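You operate a simulated robot arm through the tools that you are given. There is no shell and no other tool. Be economical: measure what you need, move in short steps, check, and stop when the job is done.

The job below is to be done with a simulated robot arm. You get a single attempt, and the scene is never put back.

TASK
Press the loose cork home, crate the bottle and wipe up the smear.
Fine: use the press, the small crate and the sponge; put the sponge back.

It is judged by the outcome, as a careful person would: the job done as asked, and still so three seconds after it is handed in. It fails if anything else is knocked over, pushed out of place, dropped, spilled or broken.

THE ROBOT
A 7-joint arm with a two-finger parallel gripper, fixed in place. Base frame: the origin is at the foot of the arm, x ahead of it, y to its left, z up; the work surface is at about z = 0.84. Readings come in m, rad, newtons and seconds.
With the tool pointing down near the work surface it reaches from about 0.24 to 0.68 m from the base axis. Its first joint turns from -1.152 to 1.152 rad. Payload 2.4 kg.
The tool frame sits at the grasp point between the pads (the TCP): z along the fingers, y along the line on which they close. The tips reach 0.03 m beyond it. The gripper opens to 0.094 m. The fingers are 0.028 m wide and 0.01 m thick; the gripper's body (0.05 by 0.096 m) begins 0.055 m behind the TCP.
Orientation is that of the tool frame in the base frame, as a unit quaternion [w, x, y, z]. With the fingers straight down and closing along the base's y, the tool's x points along the base's -x, its y along +y and its z along -z.

THE INTERFACE
- The arm moves only by the tool move_arm. Its argument "motion" is a list of rows, each a list of 3 entries, a list of its own where there are three numbers: the shift along the tool's x, y, z in units of 30 mm (1.0 is 30 mm), then the turn, a rotation vector about the tool's x, y, z in units of 5 degrees (1.0 is 5 degrees), then the gripper command, from -1 (fully open) to 1 (shut), values between in proportion. In form: [[[x, y, z], [ax, ay, az], gripper], ...]. A call has 1 to 20 rows; each row shifts and turns the commanded pose from where the row before left it, along the tool's axes as they then stand. A call with a number of a shift or a turn outside -1 to 1 is refused whole. Rows are played at 5 a second. More than 0.05 m and 0.15 rad between two rows, or a gripper value outside its range, and nothing of the call is played. A pose out of reach is approached as far as the arm can. The call stops where the force on the tool passes 90 N (or 10 N more than at its start, if that is more) or the arm is blocked; 0.2 s more then pass. Each finger travels about 0.153 m/s and halts on what it meets, pressing with about 44 N; the grip force reading is that of the motor and also rises with nothing between the fingers. The clock runs only during rows and for 0.2 s after the last one: add rows that do not move to give the fingers time. The reply holds the time, the measured pose of the TCP, the force on the tool along the base axes, the opening and the grip force, in the units named above and with some noise.
- Cameras (640 x 400 px; columns grow to the right, rows downward): "scene" is fixed at [0.0383, 0.4677, 1.4618]; the picture's right is [-0.78, -0.63, 0.00], its down [-0.24, 0.29, -0.93] and it looks along [0.58, -0.72, -0.38] (base axes); focal length 334 px, centre (320, 200). "wrist" rides on the gripper at [0.076, 0.014, -0.102] in the tool frame; the picture's right is [-0.18, 0.98, 0.00], its down [-0.75, -0.14, -0.64] and it looks along [-0.63, -0.12, 0.77] (tool axes); focal length 243 px, centre (320, 200). There is no depth. A picture from a camera that has moved, and an enlarged one, comes with that camera's place and axes in the base frame and with its lens.
- get_image(camera): a new picture of that camera. The clock stands still meanwhile.
- enlarge(camera, box): a new picture of the part [left, top, right, bottom] of that camera's present view, enlarged. The clock stands still meanwhile.
- close_job(): hands the job in; it is judged then, once.

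Work in short steps. Places have to be worked out from the pictures, the camera data and where the tool is seen: move nearer, look again, correct. Check each grasp and each placing, and mend what went wrong. You have 120 turns and 76 pictures in all, those below and enlarged ones among them. Open the gripper and draw the arm clear of the work before you hand the job in, unless the task says otherwise; then end with one line.

The tools are called after "Request:" by a JSON object that holds its "api" and its "payload". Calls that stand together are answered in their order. move_arm: Moves the arm, as the interface text tells. Its arguments: {"type":"object","properties":{"motion":{"type":"array"}},"required":["motion"]} The other tools are called the same way: get_image (camera) takes a picture; enlarge (camera, box) takes an enlarged picture of a part of a camera's view; close_job () hands the job in.

At the start:

```text
clock: 0.0
position: [0.3945, -0.094, 1.3072]
tool_rot: [0.001, 0.0, 1.0, 0.0]
contact_force: [1.3, -0.1, -0.2]
gripper_width: 0.0942
finger_force: 0.1
```

scene: 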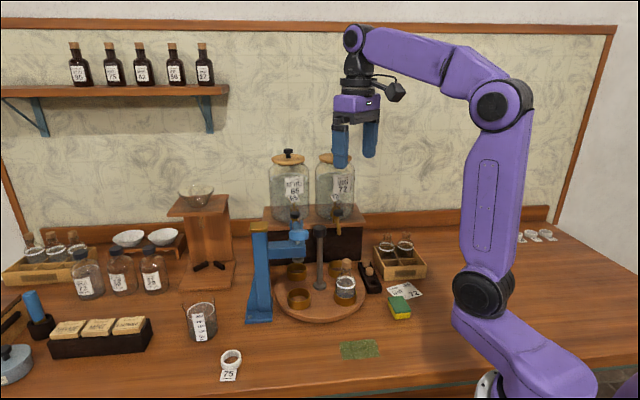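
wrist: 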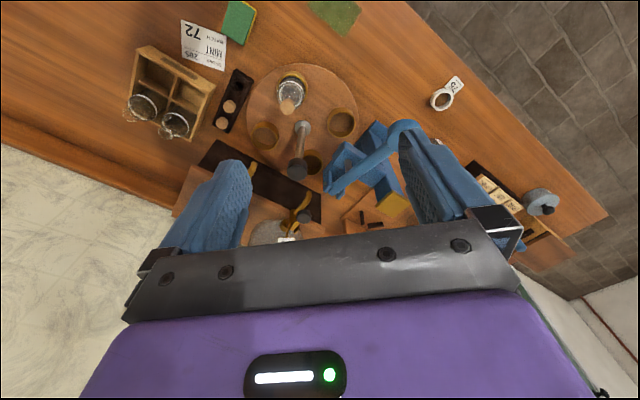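

The scene shows a turntable with cups, a bottle on it, a blue lever press, a small crate and a sponge. I'll enlarge the key areas.

Request:
{"api": "enlarge", "payload": {"camera": "scene", "box": [235, 190, 395, 330]}}

Request:
{"api": "enlarge", "payload": {"camera": "scene", "box": [330, 220, 450, 370]}}

Request:
{"api": "enlarge", "payload": {"camera": "wrist", "box": [110, 0, 430, 240]}}

```text
2.86 times, centred on (315, 260) of scene
camera zoom: at [0.0383, 0.4677, 1.4618], right [-0.78, -0.63, 0.0], down [-0.24, 0.29, -0.93], along [0.58, -0.72, -0.38], focal length 955 px, centre (334, 29)
```

zoom: 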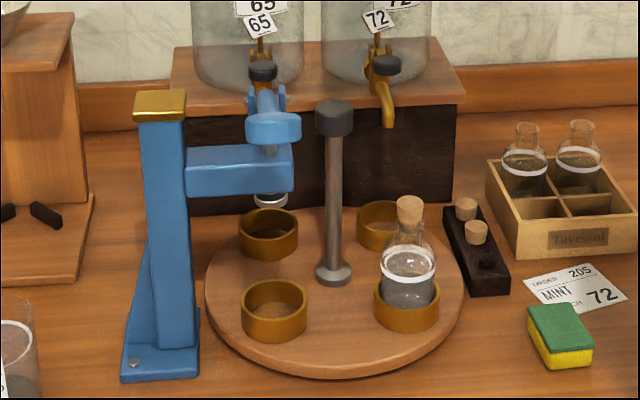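

```text
2.67 times, centred on (390, 295) of scene
camera zoom: at [0.0383, 0.4677, 1.4618], right [-0.78, -0.63, 0.0], down [-0.24, 0.29, -0.93], along [0.58, -0.72, -0.38], focal length 891 px, centre (133, -53)
```

zoom: 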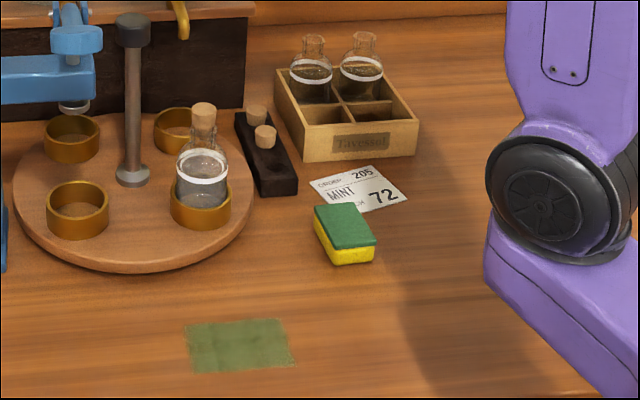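

```text
1.67 times, centred on (270, 120) of wrist
camera zoom: at [0.3196, -0.0803, 1.4081], right [0.18, 0.98, 0.0], down [0.75, -0.14, 0.64], along [0.63, -0.12, -0.77], focal length 404 px, centre (403, 333)
```

zoom: 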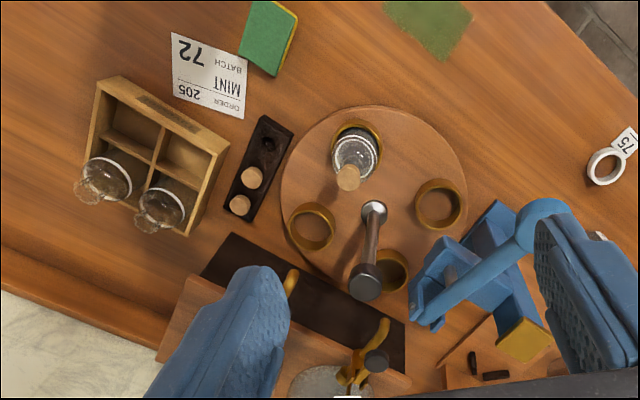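

The turntable centre is about (0.54,-0.15). The bottle sits in the holder on the robot side at about (0.447,-0.149), and the press ram appears to be above the +y holder at about (0.535,-0.06). I'll move for a better view of the press.

Request:
{"api": "move_arm", "payload": {"motion": [[[1, 1, 0.5], [0, 0, 0], -1], [[1, 1, 0.5], [0, 0, 0], -1], [[0, 1, 0.5], [0, 0, 0], -1], [[0, 0, 0], [0, 0, 0], -1]]}}

Request:
{"api": "get_image", "payload": {"camera": "wrist"}}

Request:
{"api": "enlarge", "payload": {"camera": "scene", "box": [240, 195, 320, 255]}}

```text
clock: 1.0
position: [0.3368, -0.0034, 1.2602]
tool_rot: [-0.001, 0.0, 1.0, -0.001]
contact_force: [-0.5, 0.0, 0.3]
gripper_width: 0.0939
finger_force: 0.1
```

```text
70 pictures are left
camera wrist: at [0.26, 0.0094, 1.3623], right [0.18, 0.98, 0.0], down [0.75, -0.14, 0.64], along [0.63, -0.12, -0.77], focal length 243 px, centre (320, 200)
```

wrist: 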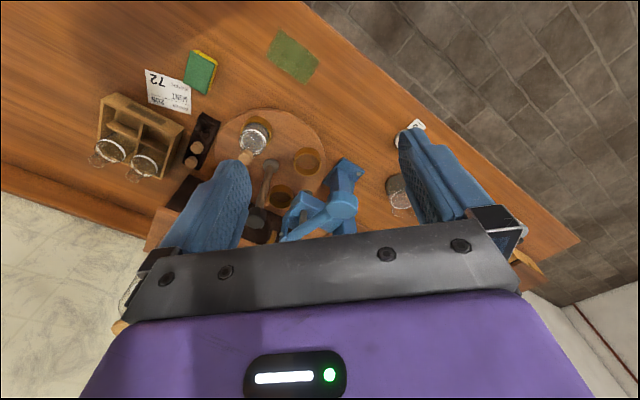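

```text
6.67 times, centred on (280, 225) of scene
camera zoom: at [0.0382, 0.4677, 1.4618], right [-0.78, -0.63, 0.0], down [-0.24, 0.29, -0.93], along [0.58, -0.72, -0.38], focal length 2228 px, centre (587, 33)
```

zoom: 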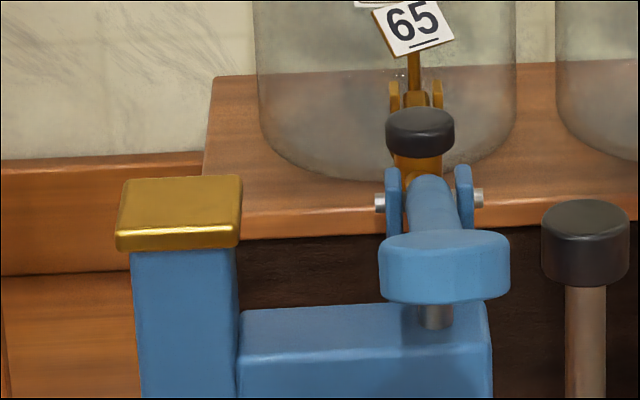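

Request:
{"api": "enlarge", "payload": {"camera": "wrist", "box": [220, 110, 380, 250]}}

```text
2.86 times, centred on (300, 180) of wrist
camera zoom: at [0.26, 0.0094, 1.3623], right [0.18, 0.98, 0.0], down [0.75, -0.14, 0.64], along [0.63, -0.12, -0.77], focal length 693 px, centre (377, 257)
```

zoom: 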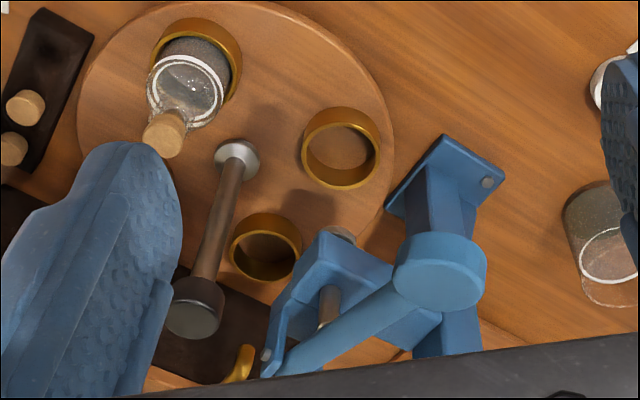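

The press lever hinges at about (0.59,-0.13) and its pad is at about (0.468,0.0,1.125). The ram is over the +y holder. The central post has a knob at about (0.541,-0.158,1.045), probably used to turn the table. I'll move above the knob with the wrist turned about -80°, so a 90° turn stays within range.

Request:
{"api": "move_arm", "payload": {"motion": [[[-0.971, -0.739, 0], [0, 0, 0], -1], [[-0.971, -0.739, 0], [0, 0, 0], -1], [[-0.971, -0.739, 0], [0, 0, 0], -1], [[-0.971, -0.739, 0], [0, 0, 0], -1], [[-0.971, -0.739, 0], [0, 0, 0], -1], [[-0.971, -0.739, 0], [0, 0, 0], -1], [[-0.971, -0.739, 0], [0, 0, 0], -1], [[0, 0, 0], [0, 0, 0], -1]]}}

Request:
{"api": "get_image", "payload": {"camera": "wrist"}}

```text
clock: 2.8
position: [0.5409, -0.1614, 1.2618]
tool_rot: [0.0, 0.001, 1.0, 0.0]
contact_force: [0.4, 0.3, -0.8]
gripper_width: 0.0938
finger_force: 0.2
```

```text
67 pictures are left
camera wrist: at [0.4645, -0.1472, 1.3637], right [0.18, 0.98, 0.0], down [0.75, -0.14, 0.64], along [0.63, -0.12, -0.77], focal length 243 px, centre (320, 200)
```

wrist: 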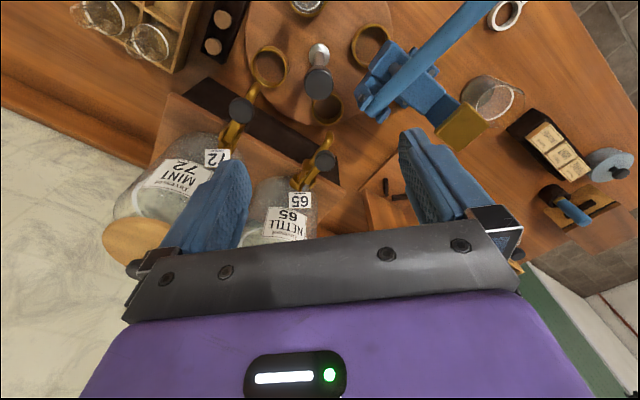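

The knob sits almost exactly under the TCP (predicted row 82, seen at 82). Next I rotate the wrist -80° at this height.

Request:
{"api": "move_arm", "payload": {"motion": [[[0, 0, 0], [0, 0, -1], -1], [[0, 0, 0], [0, 0, -1], -1], [[0, 0, 0], [0, 0, -1], -1], [[0, 0, 0], [0, 0, -1], -1], [[0, 0, 0], [0, 0, -1], -1], [[0, 0, 0], [0, 0, -1], -1], [[0, 0, 0], [0, 0, -1], -1], [[0, 0, 0], [0, 0, -1], -1], [[0, 0, 0], [0, 0, -1], -1], [[0, 0, 0], [0, 0, -1], -1], [[0, 0, 0], [0, 0, -1], -1], [[0, 0, 0], [0, 0, -1], -1], [[0, 0, 0], [0, 0, -1], -1], [[0, 0, 0], [0, 0, -1], -1], [[0, 0, 0], [0, 0, -1], -1], [[0, 0, 0], [0, 0, -1], -1], [[0, 0, 0], [0, 0, 0], -1]]}}

Request:
{"api": "get_image", "payload": {"camera": "wrist"}}

```text
clock: 6.4
position: [0.5394, -0.1584, 1.2618]
tool_rot: [0.001, -0.643, 0.766, 0.0]
contact_force: [-0.6, -0.4, 0.8]
gripper_width: 0.0943
finger_force: 0.1
```

```text
66 pictures are left
camera wrist: at [0.5124, -0.2325, 1.3637], right [-0.94, 0.35, 0.0], down [0.27, 0.72, 0.64], along [0.23, 0.6, -0.77], focal length 243 px, centre (320, 200)
```

wrist: 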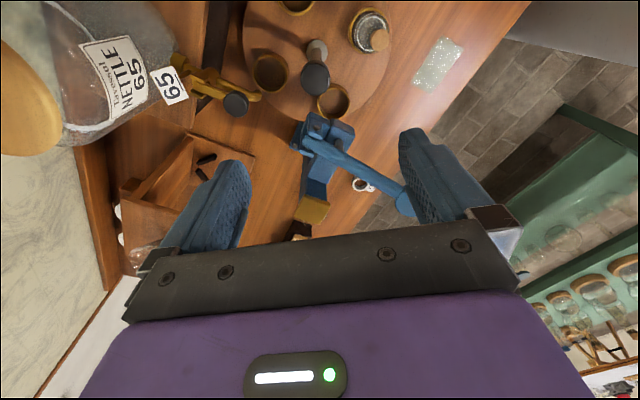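

Centre remains good. I'll descend 0.15 m and check the knob between the fingers.

Request:
{"api": "move_arm", "payload": {"motion": [[[0, 0, 1], [0, 0, 0], -1], [[0, 0, 1], [0, 0, 0], -1], [[0, 0, 1], [0, 0, 0], -1], [[0, 0, 1], [0, 0, 0], -1], [[0, 0, 1], [0, 0, 0], -1], [[0, 0, 0], [0, 0, 0], -1]]}}

Request:
{"api": "get_image", "payload": {"camera": "wrist"}}

```text
clock: 7.8
position: [0.5404, -0.1592, 1.1113]
tool_rot: [0.0, -0.643, 0.766, 0.0]
contact_force: [0.4, 0.3, 0.5]
gripper_width: 0.094
finger_force: 0.0
```

```text
65 pictures are left
camera wrist: at [0.5122, -0.2322, 1.2127], right [-0.94, 0.35, 0.0], down [0.27, 0.72, 0.64], along [0.23, 0.6, -0.77], focal length 243 px, centre (320, 200)
```

wrist: 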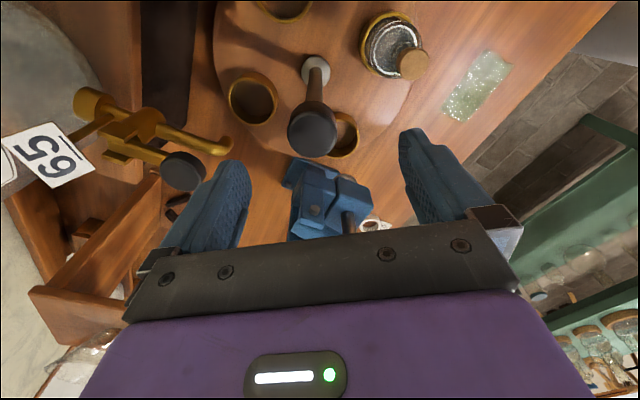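

The knob is nearly centred, so I'll make a small correction, descend to z≈1.043 and close on it.

Request:
{"api": "move_arm", "payload": {"motion": [[[0.05, -0.13, 1], [0, 0, 0], -1], [[0, 0, 1], [0, 0, 0], -1], [[0, 0, 0.25], [0, 0, 0], -1], [[0, 0, 0], [0, 0, 0], 0], [[0, 0, 0], [0, 0, 0], 1], [[0, 0, 0], [0, 0, 0], 1], [[0, 0, 0], [0, 0, 0], 1]]}}

Request:
{"api": "get_image", "payload": {"camera": "wrist"}}

```text
clock: 9.4
position: [0.5437, -0.1623, 1.0411]
tool_rot: [0.001, -0.643, 0.766, -0.002]
contact_force: [17.5, -3.6, -9.4]
gripper_width: 0.0353
finger_force: 45.5
```

```text
64 pictures are left
camera wrist: at [0.5165, -0.2355, 1.1436], right [-0.94, 0.35, 0.0], down [0.27, 0.72, 0.64], along [0.23, 0.6, -0.77], focal length 243 px, centre (320, 200)
```

wrist: 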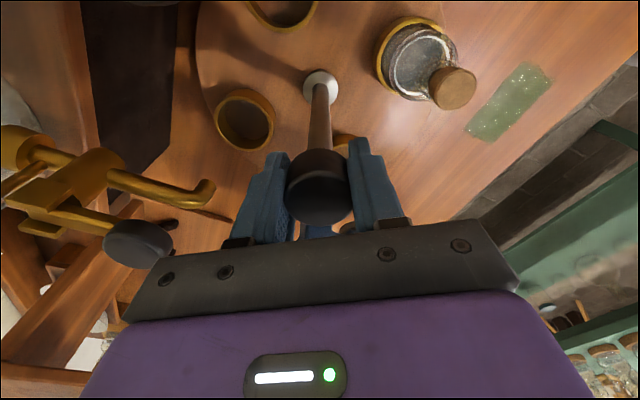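

Knob gripped (35 mm). I'll relieve the side force and turn 10° to test whether the table follows.

Request:
{"api": "move_arm", "payload": {"motion": [[[0, -0.08, 0], [0, 0, 0], 1], [[0, 0, 0], [0, 0, 0.5], 1], [[0, 0, 0], [0, 0, 0.5], 1], [[0, 0, 0], [0, 0, 0.5], 1], [[0, 0, 0], [0, 0, 0.5], 1], [[0, 0, 0], [0, 0, 0], 1]]}}

Request:
{"api": "enlarge", "payload": {"camera": "scene", "box": [235, 190, 395, 330]}}

```text
clock: 10.8
position: [0.5451, -0.1611, 1.0413]
tool_rot: [-0.001, -0.573, 0.819, 0.002]
contact_force: [-6.7, -3.8, -26.7]
gripper_width: 0.0355
finger_force: 44.5
```

```text
2.86 times, centred on (315, 260) of scene
camera zoom: at [0.0385, 0.4675, 1.4619], right [-0.78, -0.63, 0.0], down [-0.24, 0.29, -0.93], along [0.58, -0.72, -0.38], focal length 955 px, centre (334, 29)
```

zoom: 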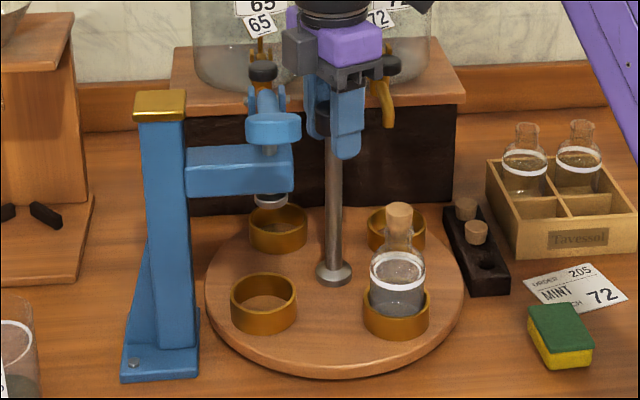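

The table turns with the knob. I'll continue 50° and then check the clearance of the cork under the ram.

Request:
{"api": "move_arm", "payload": {"motion": [[[0, 0, 0], [0, 0, 0.6], 1], [[0, 0, 0], [0, 0, 0.8], 1], [[0, 0, 0], [0, 0, 0.8], 1], [[0, 0, 0], [0, 0, 0.8], 1], [[0, 0, 0], [0, 0, 0.8], 1], [[0, 0, 0], [0, 0, 0.8], 1], [[0, 0, 0], [0, 0, 0.8], 1], [[0, 0, 0], [0, 0, 0.8], 1], [[0, 0, 0], [0, 0, 0.8], 1], [[0, 0, 0], [0, 0, 0.8], 1], [[0, 0, 0], [0, 0, 0.8], 1], [[0, 0, 0], [0, 0, 0.8], 1], [[0, 0, 0], [0, 0, 0.6], 1], [[0, 0, 0], [0, 0, 0], 1]]}}

Request:
{"api": "enlarge", "payload": {"camera": "scene", "box": [235, 190, 395, 330]}}

Request:
{"api": "get_image", "payload": {"camera": "wrist"}}

```text
clock: 13.8
position: [0.5444, -0.1616, 1.0427]
tool_rot: [-0.002, -0.173, 0.985, 0.002]
contact_force: [-5.2, -10.8, -33.2]
gripper_width: 0.0351
finger_force: 45.0
```

```text
2.86 times, centred on (315, 260) of scene
camera zoom: at [0.0387, 0.4672, 1.462], right [-0.78, -0.63, 0.0], down [-0.24, 0.29, -0.93], along [0.58, -0.72, -0.38], focal length 955 px, centre (334, 29)
```

zoom: 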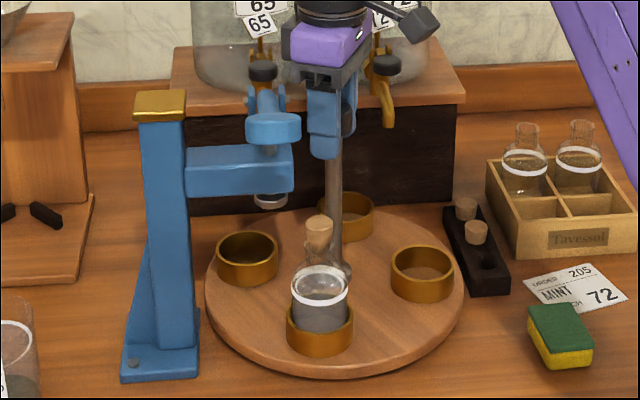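

```text
61 pictures are left
camera wrist: at [0.4685, -0.1759, 1.1443], right [-0.16, 0.99, 0.0], down [0.76, 0.12, 0.64], along [0.63, 0.1, -0.77], focal length 243 px, centre (320, 200)
```

wrist: 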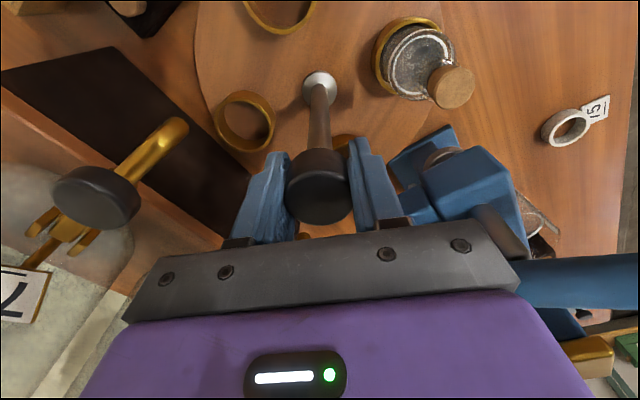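

Bottle is now 60° around; 30° remain. Cork top (~0.984) and ram bottom (~0.99) look close, so I'll step 15° and look.

Request:
{"api": "move_arm", "payload": {"motion": [[[0, 0, 0], [0, 0, 0.5], 1], [[0, 0, 0], [0, 0, 0.5], 1], [[0, 0, 0], [0, 0, 0.5], 1], [[0, 0, 0], [0, 0, 0.5], 1], [[0, 0, 0], [0, 0, 0.5], 1], [[0, 0, 0], [0, 0, 0.5], 1], [[0, 0, 0], [0, 0, 0], 1]]}}

Request:
{"api": "enlarge", "payload": {"camera": "scene", "box": [240, 210, 340, 290]}}

Request:
{"api": "enlarge", "payload": {"camera": "wrist", "box": [300, 0, 620, 240]}}

```text
clock: 15.4
position: [0.5455, -0.1636, 1.0417]
tool_rot: [-0.002, -0.043, 0.999, 0.001]
contact_force: [-2.5, -15.4, -26.8]
gripper_width: 0.0351
finger_force: 45.2
```

```text
5.00 times, centred on (290, 250) of scene
camera zoom: at [0.0387, 0.4671, 1.462], right [-0.78, -0.63, 0.0], down [-0.24, 0.29, -0.93], along [0.58, -0.72, -0.38], focal length 1671 px, centre (470, -50)
```

zoom: 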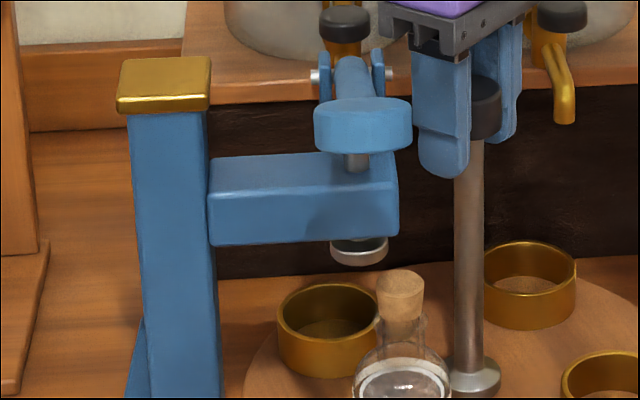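

```text
1.67 times, centred on (460, 120) of wrist
camera zoom: at [0.4678, -0.1557, 1.1444], right [0.1, 1.0, 0.0], down [0.77, -0.08, 0.64], along [0.64, -0.06, -0.77], focal length 404 px, centre (87, 333)
```

zoom: 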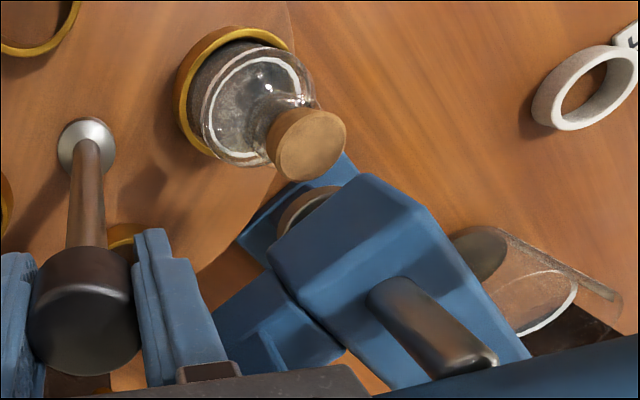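

Triangulation gives cork top ≈0.980 and ram bottom ≈0.988 at (0.545,-0.072), so it should clear. 13–15° remain, in small steps.

Request:
{"api": "move_arm", "payload": {"motion": [[[0, 0, 0], [0, 0, 0.45], 1], [[0, 0, 0], [0, 0, 0.45], 1], [[0, 0, 0], [0, 0, 0.45], 1], [[0, 0, 0], [0, 0, 0.45], 1], [[0, 0, 0], [0, 0, 0.45], 1], [[0, 0, 0], [0, 0, 0.45], 1], [[0, 0, 0], [0, 0, 0], 1]]}}

Request:
{"api": "enlarge", "payload": {"camera": "scene", "box": [240, 210, 340, 290]}}

Request:
{"api": "enlarge", "payload": {"camera": "wrist", "box": [300, 0, 620, 240]}}

```text
clock: 17.0
position: [0.5445, -0.1639, 1.0434]
tool_rot: [-0.003, 0.074, 0.997, 0.001]
contact_force: [-3.5, -17.8, -28.0]
gripper_width: 0.0354
finger_force: 45.1
```

```text
5.00 times, centred on (290, 250) of scene
camera zoom: at [0.0387, 0.467, 1.462], right [-0.78, -0.63, 0.0], down [-0.24, 0.29, -0.93], along [0.58, -0.72, -0.38], focal length 1671 px, centre (470, -50)
```

zoom: 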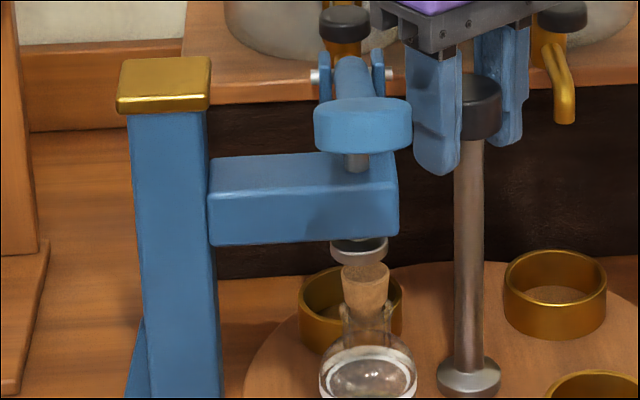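

```text
1.67 times, centred on (460, 120) of wrist
camera zoom: at [0.4718, -0.1381, 1.1445], right [0.33, 0.94, 0.0], down [0.73, -0.25, 0.64], along [0.6, -0.21, -0.77], focal length 404 px, centre (87, 333)
```

zoom: 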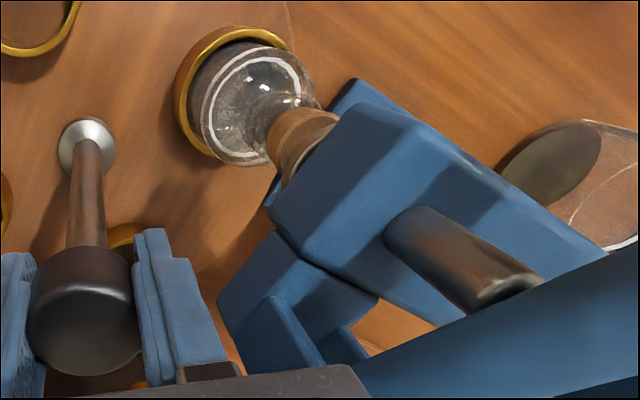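

The cork is within ~2 mm of the ram axis; 1.5° more makes exactly 90°. Then I release and rise.

Request:
{"api": "move_arm", "payload": {"motion": [[[0, 0, 0], [0, 0, 0.3], 1], [[0, 0, 0], [0, 0, 0], 1], [[0, 0, 0], [0, 0, 0], 0], [[0, 0, 0], [0, 0, 0], -0.4], [[0, 0, 0], [0, 0, 0], -0.4], [[0, 0, -0.7], [0, 0, 0], -0.4], [[0, 0, -1], [0, 0, 0], -0.4], [[0, 0, -1], [0, 0, 0], -0.4], [[0, 0, -1], [0, 0, 0], -0.4], [[0, 0, -1], [0, 0, 0], -0.4], [[0, 0, -1], [0, 0, 0], -0.4], [[0, 0, 0], [0, 0, 0], -0.4]]}}

Request:
{"api": "enlarge", "payload": {"camera": "scene", "box": [235, 190, 395, 330]}}

Request:
{"api": "get_image", "payload": {"camera": "wrist"}}

```text
clock: 19.6
position: [0.5447, -0.1619, 1.2161]
tool_rot: [0.0, 0.088, 0.996, 0.0]
contact_force: [-0.1, 0.5, 0.0]
gripper_width: 0.066
finger_force: 0.1
```

```text
2.86 times, centred on (315, 260) of scene
camera zoom: at [0.0383, 0.4677, 1.4618], right [-0.78, -0.63, 0.0], down [-0.24, 0.29, -0.93], along [0.58, -0.72, -0.38], focal length 955 px, centre (334, 29)
```

zoom: 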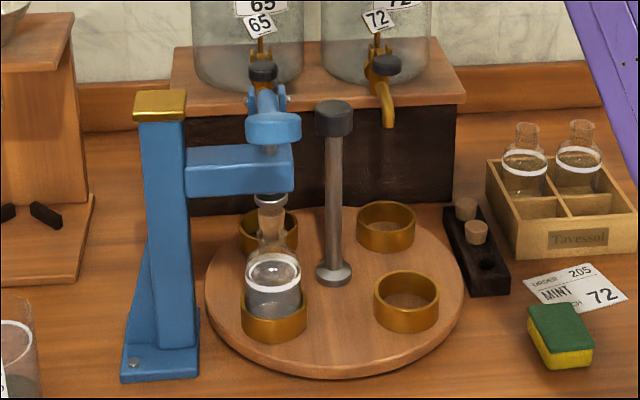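

```text
55 pictures are left
camera wrist: at [0.4718, -0.1355, 1.3173], right [0.35, 0.94, 0.0], down [0.72, -0.27, 0.64], along [0.6, -0.23, -0.77], focal length 243 px, centre (320, 200)
```

wrist: 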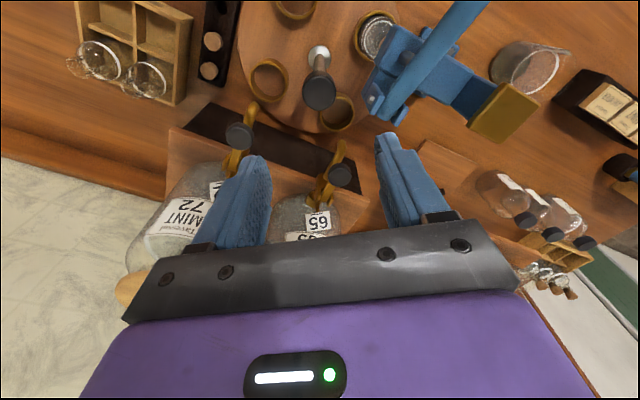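

The bottle is under the ram. Next I go above the lever pad near (0.468,0,~1.13) with the gripper closed and check alignment from above.

Request:
{"api": "move_arm", "payload": {"motion": [[[0, 0, 0], [0, 0, -1], 0.5], [[0, 0, 0], [0, 0, -1], 1], [[0.428, 0.9, -0.3], [0, 0, 0], 1], [[0.428, 0.9, -0.3], [0, 0, 0], 1], [[0.428, 0.9, -0.3], [0, 0, 0], 1], [[0.428, 0.9, -0.3], [0, 0, 0], 1], [[0.428, 0.9, -0.3], [0, 0, 0], 1], [[0.428, 0.9, -0.3], [0, 0, 0], 1], [[0, 0, 0], [0, 0, 0], 1]]}}

Request:
{"api": "get_image", "payload": {"camera": "wrist"}}

Request:
{"api": "enlarge", "payload": {"camera": "scene", "box": [200, 110, 360, 250]}}

```text
clock: 21.6
position: [0.4699, 0.0018, 1.2689]
tool_rot: [0.0, -0.001, 1.0, 0.001]
contact_force: [0.1, 0.6, -0.1]
gripper_width: 0.0
finger_force: 33.5
```

```text
54 pictures are left
camera wrist: at [0.3929, 0.0156, 1.3705], right [0.18, 0.98, 0.0], down [0.75, -0.14, 0.64], along [0.63, -0.12, -0.77], focal length 243 px, centre (320, 200)
```

wrist: 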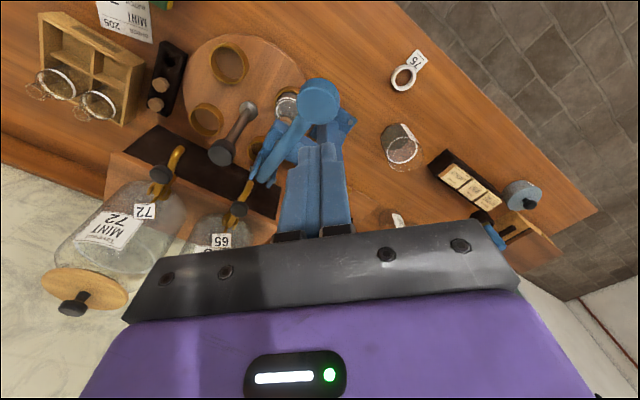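

```text
2.86 times, centred on (280, 180) of scene
camera zoom: at [0.0382, 0.4677, 1.4618], right [-0.78, -0.63, 0.0], down [-0.24, 0.29, -0.93], along [0.58, -0.72, -0.38], focal length 955 px, centre (434, 257)
```

zoom: 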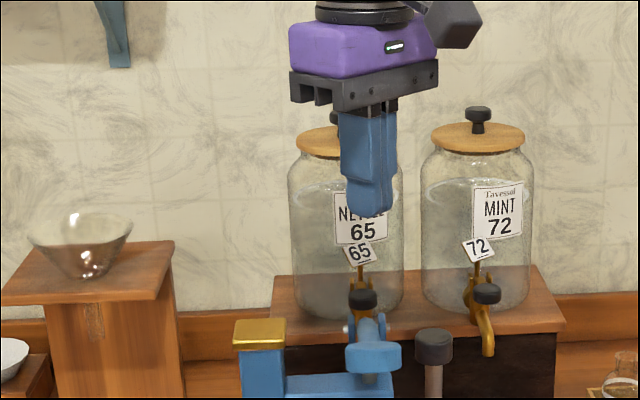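

The pad is under the TCP at about (0.470,0.001,1.12). I descend to just above it, then gently into contact.

Request:
{"api": "move_arm", "payload": {"motion": [[[0, 0, 1], [0, 0, 0], 1], [[0, 0, 1], [0, 0, 0], 1], [[0, 0, 1], [0, 0, 0], 1], [[0, 0, 0.3], [0, 0, 0], 1], [[0, 0, 0.2], [0, 0, 0], 1], [[0, 0, 0.2], [0, 0, 0], 1], [[0, 0, 0.2], [0, 0, 0], 1], [[0, 0, 0.2], [0, 0, 0], 1], [[0, 0, 0], [0, 0, 0], 1]]}}

Request:
{"api": "enlarge", "payload": {"camera": "scene", "box": [220, 160, 340, 265]}}

```text
clock: 23.6
position: [0.469, -0.0007, 1.1449]
tool_rot: [0.0, -0.001, 1.0, -0.001]
contact_force: [0.4, 0.5, 0.6]
gripper_width: 0.0
finger_force: 32.7
```

```text
3.81 times, centred on (280, 212) of scene
camera zoom: at [0.0383, 0.4678, 1.4618], right [-0.78, -0.63, 0.0], down [-0.24, 0.29, -0.93], along [0.58, -0.72, -0.38], focal length 1273 px, centre (472, 152)
```

zoom: 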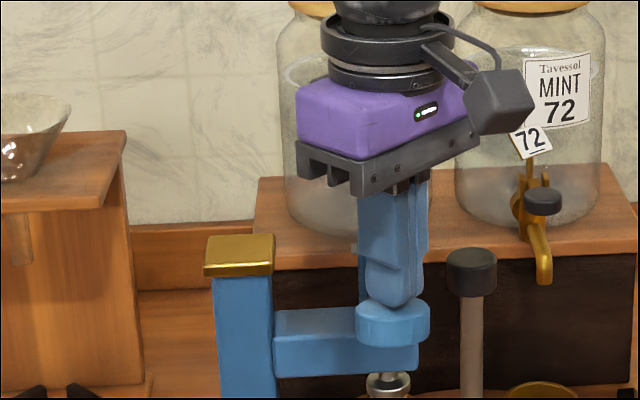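

Tips just at the pad, with no force yet. Continuing in small steps while watching the force.

Request:
{"api": "move_arm", "payload": {"motion": [[[0, 0, 0.2], [0, 0, 0], 1], [[0, 0, 0.2], [0, 0, 0], 1], [[0, 0, 0.2], [0, 0, 0], 1], [[0, 0, 0.2], [0, 0, 0], 1], [[0, 0, 0], [0, 0, 0], 1]]}}

Request:
{"api": "enlarge", "payload": {"camera": "scene", "box": [220, 200, 340, 305]}}

```text
clock: 24.8
position: [0.4698, 0.0013, 1.1209]
tool_rot: [0.0, 0.0, 1.0, 0.0]
contact_force: [-0.9, 0.7, 1.2]
gripper_width: 0.0
finger_force: 32.9
```

```text
3.81 times, centred on (280, 252) of scene
camera zoom: at [0.0382, 0.4677, 1.4618], right [-0.78, -0.63, 0.0], down [-0.24, 0.29, -0.93], along [0.58, -0.72, -0.38], focal length 1273 px, centre (472, 0)
```

zoom: 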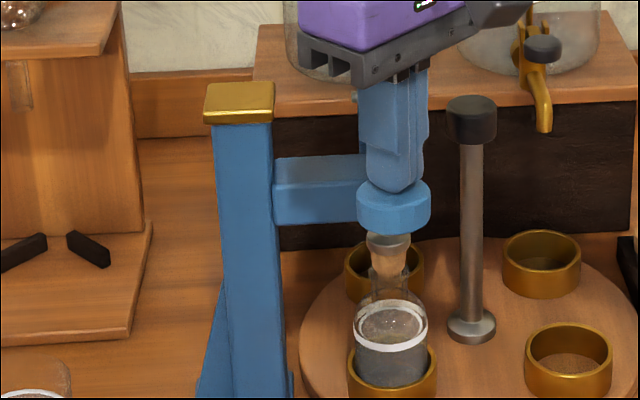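

The lever moves with the fingertips and the ram is approaching the cork. Continuing down in small steps until resistance.

Request:
{"api": "move_arm", "payload": {"motion": [[[0, 0, 0.2], [0, 0, 0], 1], [[0, 0, 0.2], [0, 0, 0], 1], [[0, 0, 0.2], [0, 0, 0], 1], [[0, 0, 0], [0, 0, 0], 1]]}}

Request:
{"api": "enlarge", "payload": {"camera": "scene", "box": [260, 230, 340, 300]}}

```text
clock: 25.8
position: [0.4702, 0.0003, 1.1047]
tool_rot: [0.002, 0.0, 1.0, 0.0]
contact_force: [-4.3, 1.6, 21.1]
gripper_width: 0.0001
finger_force: 32.3
```

```text
5.71 times, centred on (300, 265) of scene
camera zoom: at [0.0378, 0.4678, 1.4618], right [-0.78, -0.63, 0.0], down [-0.24, 0.29, -0.93], along [0.58, -0.72, -0.38], focal length 1910 px, centre (434, -171)
```

zoom: 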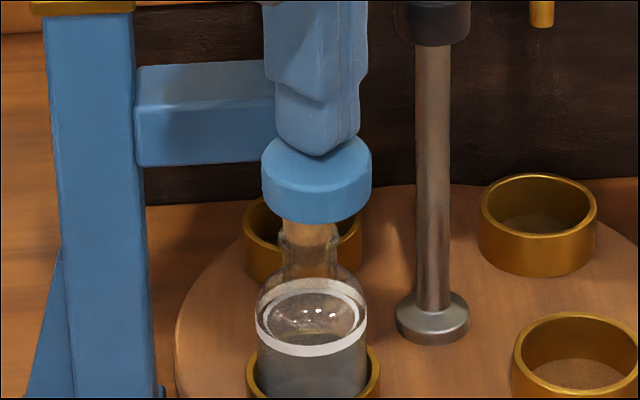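

Contact force is 21 N, so the cork is now being pressed. Continuing.

Request:
{"api": "move_arm", "payload": {"motion": [[[0, 0, 0.15], [0, 0, 0], 1], [[0, 0, 0.15], [0, 0, 0], 1], [[0, 0, 0.15], [0, 0, 0], 1], [[0, 0, 0.15], [0, 0, 0], 1], [[0, 0, 0], [0, 0, 0], 1]]}}

Request:
{"api": "enlarge", "payload": {"camera": "scene", "box": [260, 230, 340, 300]}}

```text
clock: 27.0
position: [0.4703, 0.0008, 1.0927]
tool_rot: [0.009, 0.0, 1.0, -0.001]
contact_force: [-20.3, 1.2, 79.2]
gripper_width: 0.0
finger_force: 33.5
```

```text
5.71 times, centred on (300, 265) of scene
camera zoom: at [0.0363, 0.4678, 1.4618], right [-0.78, -0.63, 0.0], down [-0.23, 0.29, -0.93], along [0.58, -0.72, -0.38], focal length 1910 px, centre (434, -171)
```

zoom: 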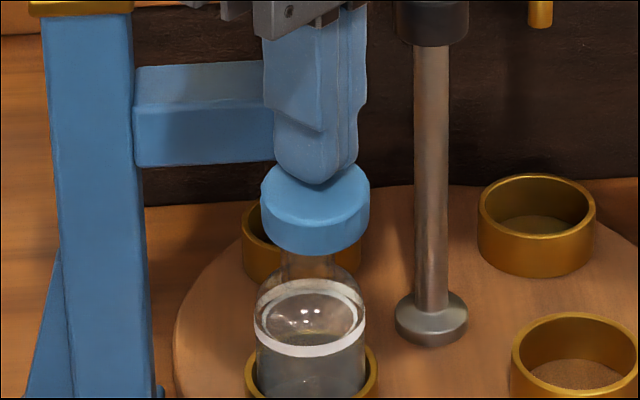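

Force is up to 79 N. I'll push slightly more to see whether it's a hard stop.

Request:
{"api": "move_arm", "payload": {"motion": [[[0, 0, 0.1], [0, 0, 0], 1], [[0, 0, 0.1], [0, 0, 0], 1], [[0, 0, 0], [0, 0, 0], 1]]}}

```text
clock: 27.5
position: [0.4706, -0.0009, 1.0931]
tool_rot: [0.013, 0.0, 1.0, 0.0]
contact_force: [-32.6, 2.2, 68.4]
gripper_width: 0.0
finger_force: 32.9
stopped in row 2: the force on the tool passed its limit (the readings are from after the stop); the commanded pose is now the measured one
```

It no longer moves (hard stop). I raise off the lever and inspect the cork.

Request:
{"api": "move_arm", "payload": {"motion": [[[0, 0, -0.3], [0, 0, 0], 1], [[0, 0, -0.5], [0, 0, 0], 1], [[0, 0, -0.6], [0, 0, 0], 1], [[0, 0, -1], [0, 0, 0], 1], [[0, 0, -1], [0, 0, 0], 1], [[0, 0, -1], [0, 0, 0], 1], [[0, 0, -1], [0, 0, 0], 1], [[0, 0, 0], [0, 0, 0], 1]]}}

Request:
{"api": "enlarge", "payload": {"camera": "scene", "box": [240, 200, 360, 305]}}

```text
clock: 29.3
position: [0.4672, 0.0024, 1.2516]
tool_rot: [0.01, 0.0, 1.0, 0.0]
contact_force: [-0.3, -0.1, -1.3]
gripper_width: 0.0001
finger_force: 33.1
```

```text
3.81 times, centred on (300, 252) of scene
camera zoom: at [0.0383, 0.4677, 1.4618], right [-0.78, -0.63, 0.0], down [-0.24, 0.29, -0.93], along [0.58, -0.72, -0.38], focal length 1273 px, centre (396, 0)
```

zoom: 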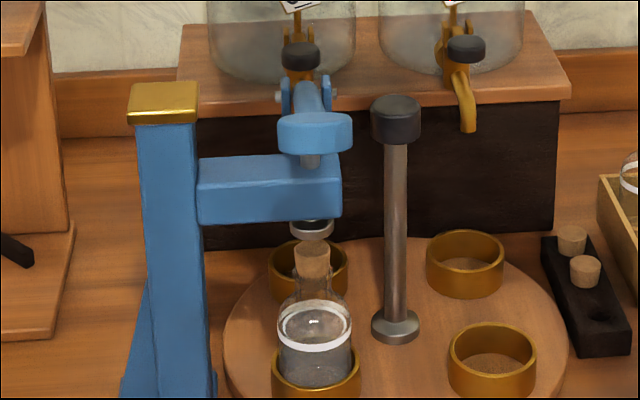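

Request:
{"api": "enlarge", "payload": {"camera": "scene", "box": [280, 245, 320, 295]}}

```text
8.00 times, centred on (300, 270) of scene
camera zoom: at [0.0383, 0.4677, 1.4618], right [-0.78, -0.63, 0.0], down [-0.24, 0.29, -0.93], along [0.58, -0.72, -0.38], focal length 2674 px, centre (480, -360)
```

zoom: 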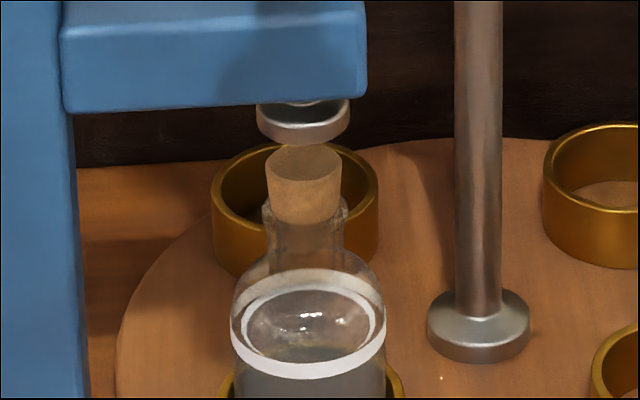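

The cork went in about half its protrusion, and it isn't clear that it's fully home. I'll press again, slightly offset to follow the lever's arc, to see whether it seats further.

Request:
{"api": "move_arm", "payload": {"motion": [[[0.1, 0.1, 0.9], [0, 0, 0], 1], [[0, 0, 0.9], [0, 0, 0], 1], [[0, 0, 0.9], [0, 0, 0], 1], [[0, 0, 0.6], [0, 0, 0], 1], [[0, 0, 0.6], [0, 0, 0], 1], [[0, 0, 0.6], [0, 0, 0], 1], [[0, 0, 0.2], [0, 0, 0], 1], [[0, 0, 0.2], [0, 0, 0], 1], [[0, 0, 0], [0, 0, 0], 1]]}}

```text
clock: 31.3
position: [0.4667, 0.0041, 1.1046]
tool_rot: [0.011, 0.0, 1.0, 0.0]
contact_force: [-2.9, 4.1, 17.3]
gripper_width: 0.0
finger_force: 32.9
```

Request:
{"api": "move_arm", "payload": {"motion": [[[0, 0, 0.15], [0, 0, 0], 1], [[0, 0, 0.1], [0, 0, 0], 1], [[0, 0, 0], [0, 0, 0], 1]]}}

Request:
{"api": "enlarge", "payload": {"camera": "scene", "box": [270, 220, 330, 290]}}

```text
clock: 32.1
position: [0.4685, 0.0032, 1.0984]
tool_rot: [0.012, -0.001, 1.0, 0.0]
contact_force: [-13.0, 6.2, 44.7]
gripper_width: 0.0
finger_force: 33.1
```

```text
5.71 times, centred on (300, 255) of scene
camera zoom: at [0.0371, 0.4679, 1.4618], right [-0.78, -0.63, 0.0], down [-0.24, 0.29, -0.93], along [0.58, -0.72, -0.38], focal length 1910 px, centre (434, -114)
```

zoom: 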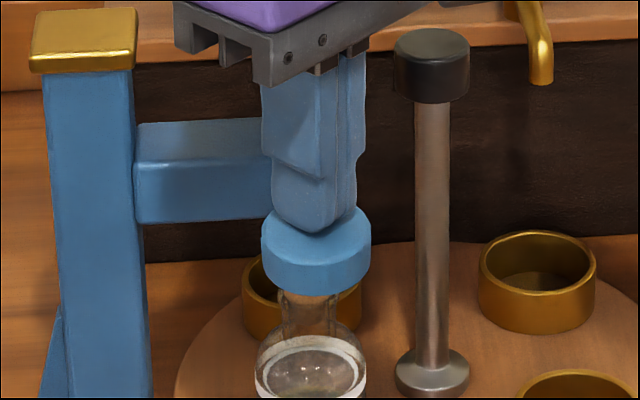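

Request:
{"api": "move_arm", "payload": {"motion": [[[0.1, 0, 0.1], [0, 0, 0], 1], [[0.05, 0, 0.1], [0, 0, 0], 1], [[0.05, 0, 0.1], [0, 0, 0], 1], [[0, 0, 0], [0, 0, 0], 1], [[0, 0, 0], [0, 0, 0], 1]]}}

Request:
{"api": "enlarge", "payload": {"camera": "scene", "box": [270, 220, 330, 290]}}

```text
clock: 33.3
position: [0.468, 0.0043, 1.0937]
tool_rot: [0.022, 0.0, 1.0, 0.0]
contact_force: [6.4, 12.1, 64.1]
gripper_width: 0.0002
finger_force: 32.9
```

```text
5.71 times, centred on (300, 255) of scene
camera zoom: at [0.0374, 0.4681, 1.4617], right [-0.78, -0.63, 0.0], down [-0.24, 0.29, -0.93], along [0.58, -0.72, -0.38], focal length 1910 px, centre (434, -114)
```

zoom: 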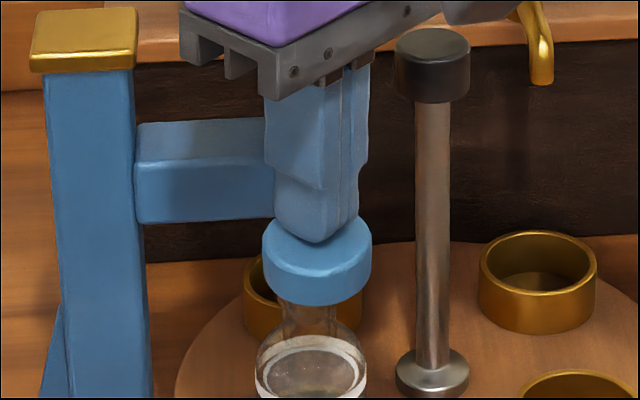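

Request:
{"api": "move_arm", "payload": {"motion": [[[0, -0.05, 0.08], [0, 0, 0], 1], [[0, 0, 0.08], [0, 0, 0], 1], [[0, 0, 0], [0, 0, 0], 1], [[0, 0, 0], [0, 0, 0], 1], [[0, 0, 0], [0, 0, 0], 1]]}}

Request:
{"api": "get_image", "payload": {"camera": "wrist"}}

```text
clock: 34.5
position: [0.4678, 0.0029, 1.0907]
tool_rot: [0.022, 0.001, 1.0, 0.001]
contact_force: [-4.7, 22.4, 80.9]
gripper_width: 0.0
finger_force: 32.9
```

```text
44 pictures are left
camera wrist: at [0.386, 0.0162, 1.1888], right [0.18, 0.98, 0.01], down [0.72, -0.14, 0.68], along [0.67, -0.12, -0.74], focal length 243 px, centre (320, 200)
```

wrist: 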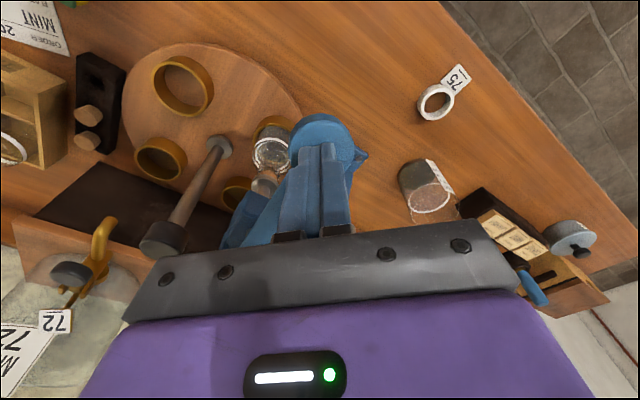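

Request:
{"api": "enlarge", "payload": {"camera": "wrist", "box": [220, 110, 320, 220]}}

```text
3.64 times, centred on (270, 165) of wrist
camera zoom: at [0.386, 0.0162, 1.1888], right [0.18, 0.98, 0.01], down [0.72, -0.14, 0.68], along [0.67, -0.12, -0.74], focal length 882 px, centre (502, 327)
```

zoom: 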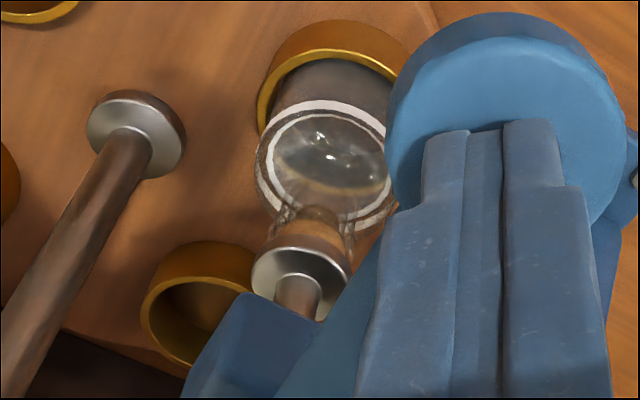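

The ram is hard on the cork, which now shows only a short rim above the neck. I release and compare with the earlier view.

Request:
{"api": "move_arm", "payload": {"motion": [[[0, 0, -0.3], [0, 0, 0], 1], [[0, 0, -0.5], [0, 0, 0], 1], [[0, 0, -0.6], [0, 0, 0], 1], [[0, 0, -1], [0, 0, 0], 1], [[0, 0, -1], [0, 0, 0], 1], [[0, 0, -1], [0, 0, 0], 1], [[0, 0, -1], [0, 0, 0], 1], [[0, 0, 0], [0, 0, 0], 1]]}}

Request:
{"api": "enlarge", "payload": {"camera": "scene", "box": [280, 245, 320, 295]}}

```text
clock: 36.3
position: [0.4588, 0.0009, 1.2443]
tool_rot: [0.008, 0.0, 1.0, 0.0]
contact_force: [0.7, 0.3, 1.6]
gripper_width: 0.0001
finger_force: 33.2
```

```text
8.00 times, centred on (300, 270) of scene
camera zoom: at [0.0383, 0.4677, 1.4618], right [-0.78, -0.63, 0.0], down [-0.24, 0.29, -0.93], along [0.58, -0.72, -0.38], focal length 2674 px, centre (480, -360)
```

zoom: 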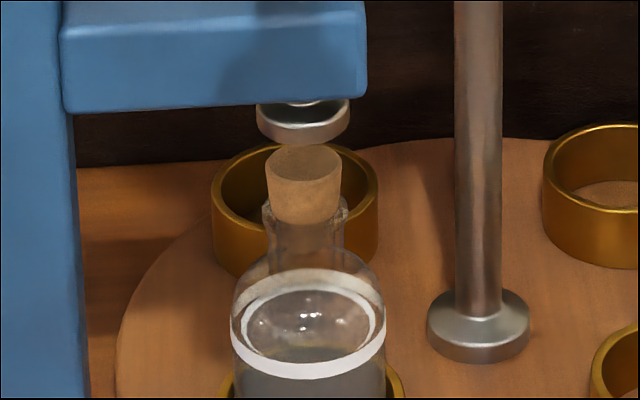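

The cork didn't move on the second press. To know what "home" looks like, I'll look at the other corked bottles (shelf and crate).

Request:
{"api": "enlarge", "payload": {"camera": "scene", "box": [60, 35, 140, 90]}}

Request:
{"api": "enlarge", "payload": {"camera": "scene", "box": [340, 225, 430, 300]}}

```text
7.27 times, centred on (100, 62) of scene
camera zoom: at [0.0383, 0.4677, 1.4618], right [-0.78, -0.63, 0.0], down [-0.24, 0.29, -0.93], along [0.58, -0.72, -0.38], focal length 2431 px, centre (1920, 1200)
```

zoom: 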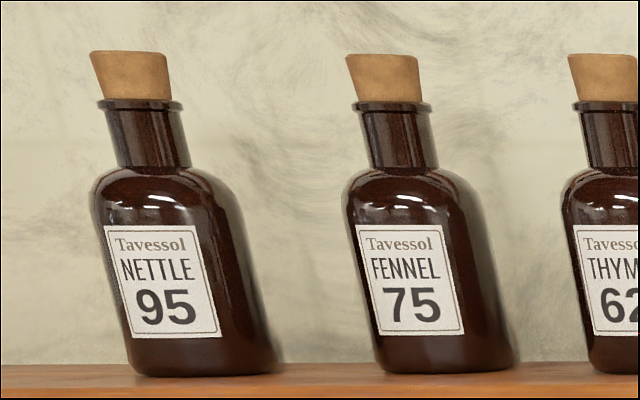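

```text
5.33 times, centred on (385, 262) of scene
camera zoom: at [0.0383, 0.4677, 1.4618], right [-0.78, -0.63, 0.0], down [-0.24, 0.29, -0.93], along [0.58, -0.72, -0.38], focal length 1783 px, centre (-27, -133)
```

zoom: 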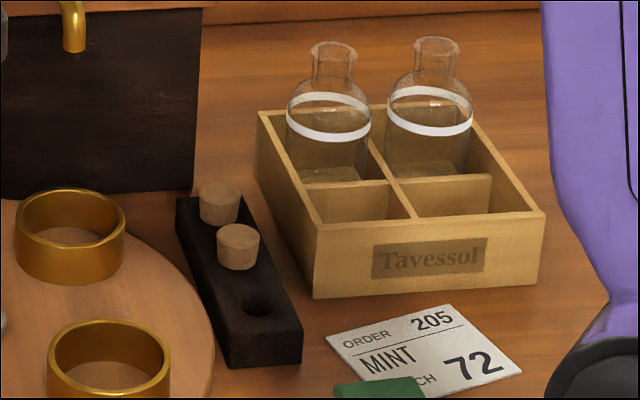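

Its protrusion now matches the seated shelf corks, and the cork moved easily before hitting a firm stop, so I judge it home. Now back over the knob (0.545,-0.162) to turn the table back.

Request:
{"api": "move_arm", "payload": {"motion": [[[-0.478, -0.905, -0.15], [0, 0.18, 0], 1], [[-0.478, -0.905, -0.15], [0, 0, 0], 1], [[-0.478, -0.905, -0.1], [0, 0, 0], 1], [[-0.478, -0.905, -0.1], [0, 0, 0], 0.5], [[-0.478, -0.905, -0.1], [0, 0, 0], 0], [[-0.478, -0.905, 0], [0, 0, 0], -0.4], [[0, 0, 0], [0, 0, 1], -0.4], [[0, 0, 0], [0, 0, 1], -0.4], [[0, 0, 0], [0, 0, 0], -0.4]]}}

Request:
{"api": "get_image", "payload": {"camera": "wrist"}}

```text
clock: 38.3
position: [0.5445, -0.1617, 1.2625]
tool_rot: [0.002, 0.088, 0.996, 0.0]
contact_force: [0.5, 0.4, 0.2]
gripper_width: 0.0656
finger_force: 0.1
```

```text
39 pictures are left
camera wrist: at [0.4726, -0.1351, 1.365], right [0.35, 0.94, 0.0], down [0.72, -0.27, 0.64], along [0.6, -0.23, -0.76], focal length 243 px, centre (320, 200)
```

wrist: 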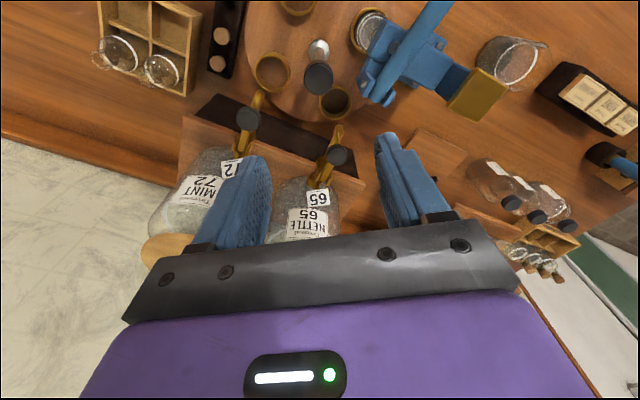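

Aligned over the knob. Descend 0.22 m and grip.

Request:
{"api": "move_arm", "payload": {"motion": [[[0, 0, 1], [0, 0, 0], -0.4], [[0, 0, 1], [0, 0, 0], -0.4], [[0, 0, 1], [0, 0, 0], -0.4], [[0, 0, 1], [0, 0, 0], -0.4], [[0, 0, 1], [0, 0, 0], -0.4], [[0, 0, 1], [0, 0, 0], -0.4], [[0, 0, 1], [0, 0, 0], -0.4], [[0, 0, 0.33], [0, 0, 0], -0.4], [[0, 0, 0], [0, 0, 0], 0.5], [[0, 0, 0], [0, 0, 0], 1], [[0, 0, 0], [0, 0, 0], 1]]}}

```text
clock: 39.8
position: [0.5482, -0.1635, 1.0884]
tool_rot: [0.018, 0.087, 0.996, 0.001]
contact_force: [-6.0, 0.3, 16.4]
gripper_width: 0.065
finger_force: 0.0
stopped in row 7: the force on the tool passed its limit (the readings are from after the stop); the commanded pose is now the measured one
```

Blocked unexpectedly at z 1.088. Look before anything else.

Request:
{"api": "get_image", "payload": {"camera": "wrist"}}

Request:
{"api": "enlarge", "payload": {"camera": "scene", "box": [240, 150, 380, 300]}}

```text
38 pictures are left
camera wrist: at [0.4722, -0.1364, 1.1864], right [0.35, 0.94, 0.01], down [0.7, -0.27, 0.67], along [0.63, -0.23, -0.74], focal length 243 px, centre (320, 200)
```

wrist: 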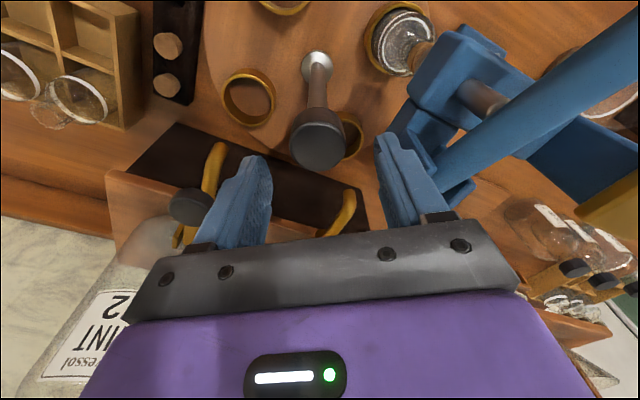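

```text
2.67 times, centred on (310, 225) of scene
camera zoom: at [0.0378, 0.4678, 1.4618], right [-0.78, -0.63, 0.0], down [-0.24, 0.29, -0.93], along [0.58, -0.72, -0.38], focal length 891 px, centre (347, 133)
```

zoom: 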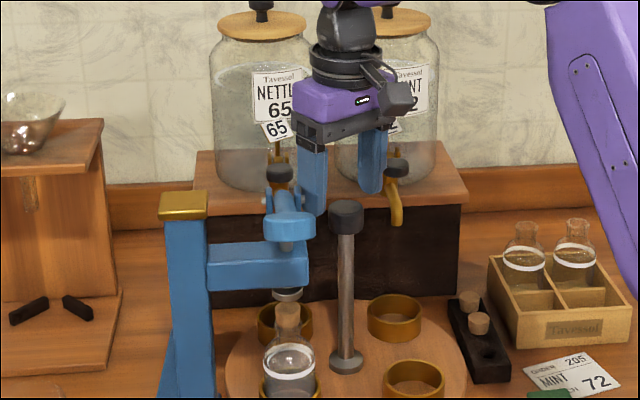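

The right finger touched the press's hinge ear. I back up, return to θ=0, correct the slight tilt and use a narrower opening (~50 mm) to keep clear.

Request:
{"api": "move_arm", "payload": {"motion": [[[0, 0, -1], [0, 0, 0], -0.4], [[0, 0, -1], [0, 0.4, 0], -0.1], [[0, 0, 0], [0, 0, -1], -0.1], [[0, 0, 0], [0, 0, -1], -0.1], [[0, 0, 0], [0, 0, 0], -0.1]]}}

Request:
{"api": "enlarge", "payload": {"camera": "wrist", "box": [200, 50, 520, 250]}}

```text
clock: 41.0
position: [0.5484, -0.1638, 1.145]
tool_rot: [-0.002, -0.001, 1.0, 0.002]
contact_force: [1.0, -0.7, -1.1]
gripper_width: 0.0518
finger_force: 0.1
```

```text
2.00 times, centred on (360, 150) of wrist
camera zoom: at [0.4712, -0.1504, 1.2468], right [0.18, 0.98, 0.0], down [0.76, -0.14, 0.64], along [0.63, -0.11, -0.77], focal length 485 px, centre (240, 300)
```

zoom: 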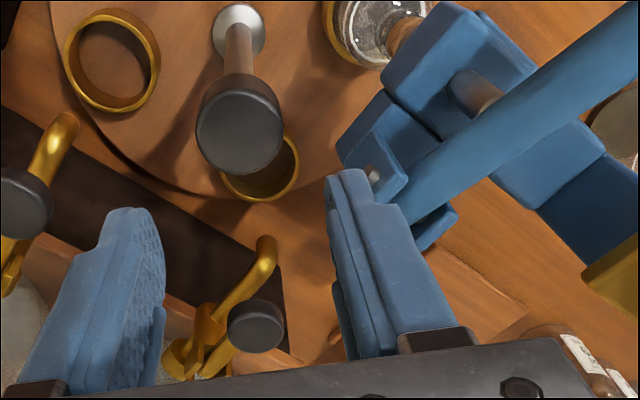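

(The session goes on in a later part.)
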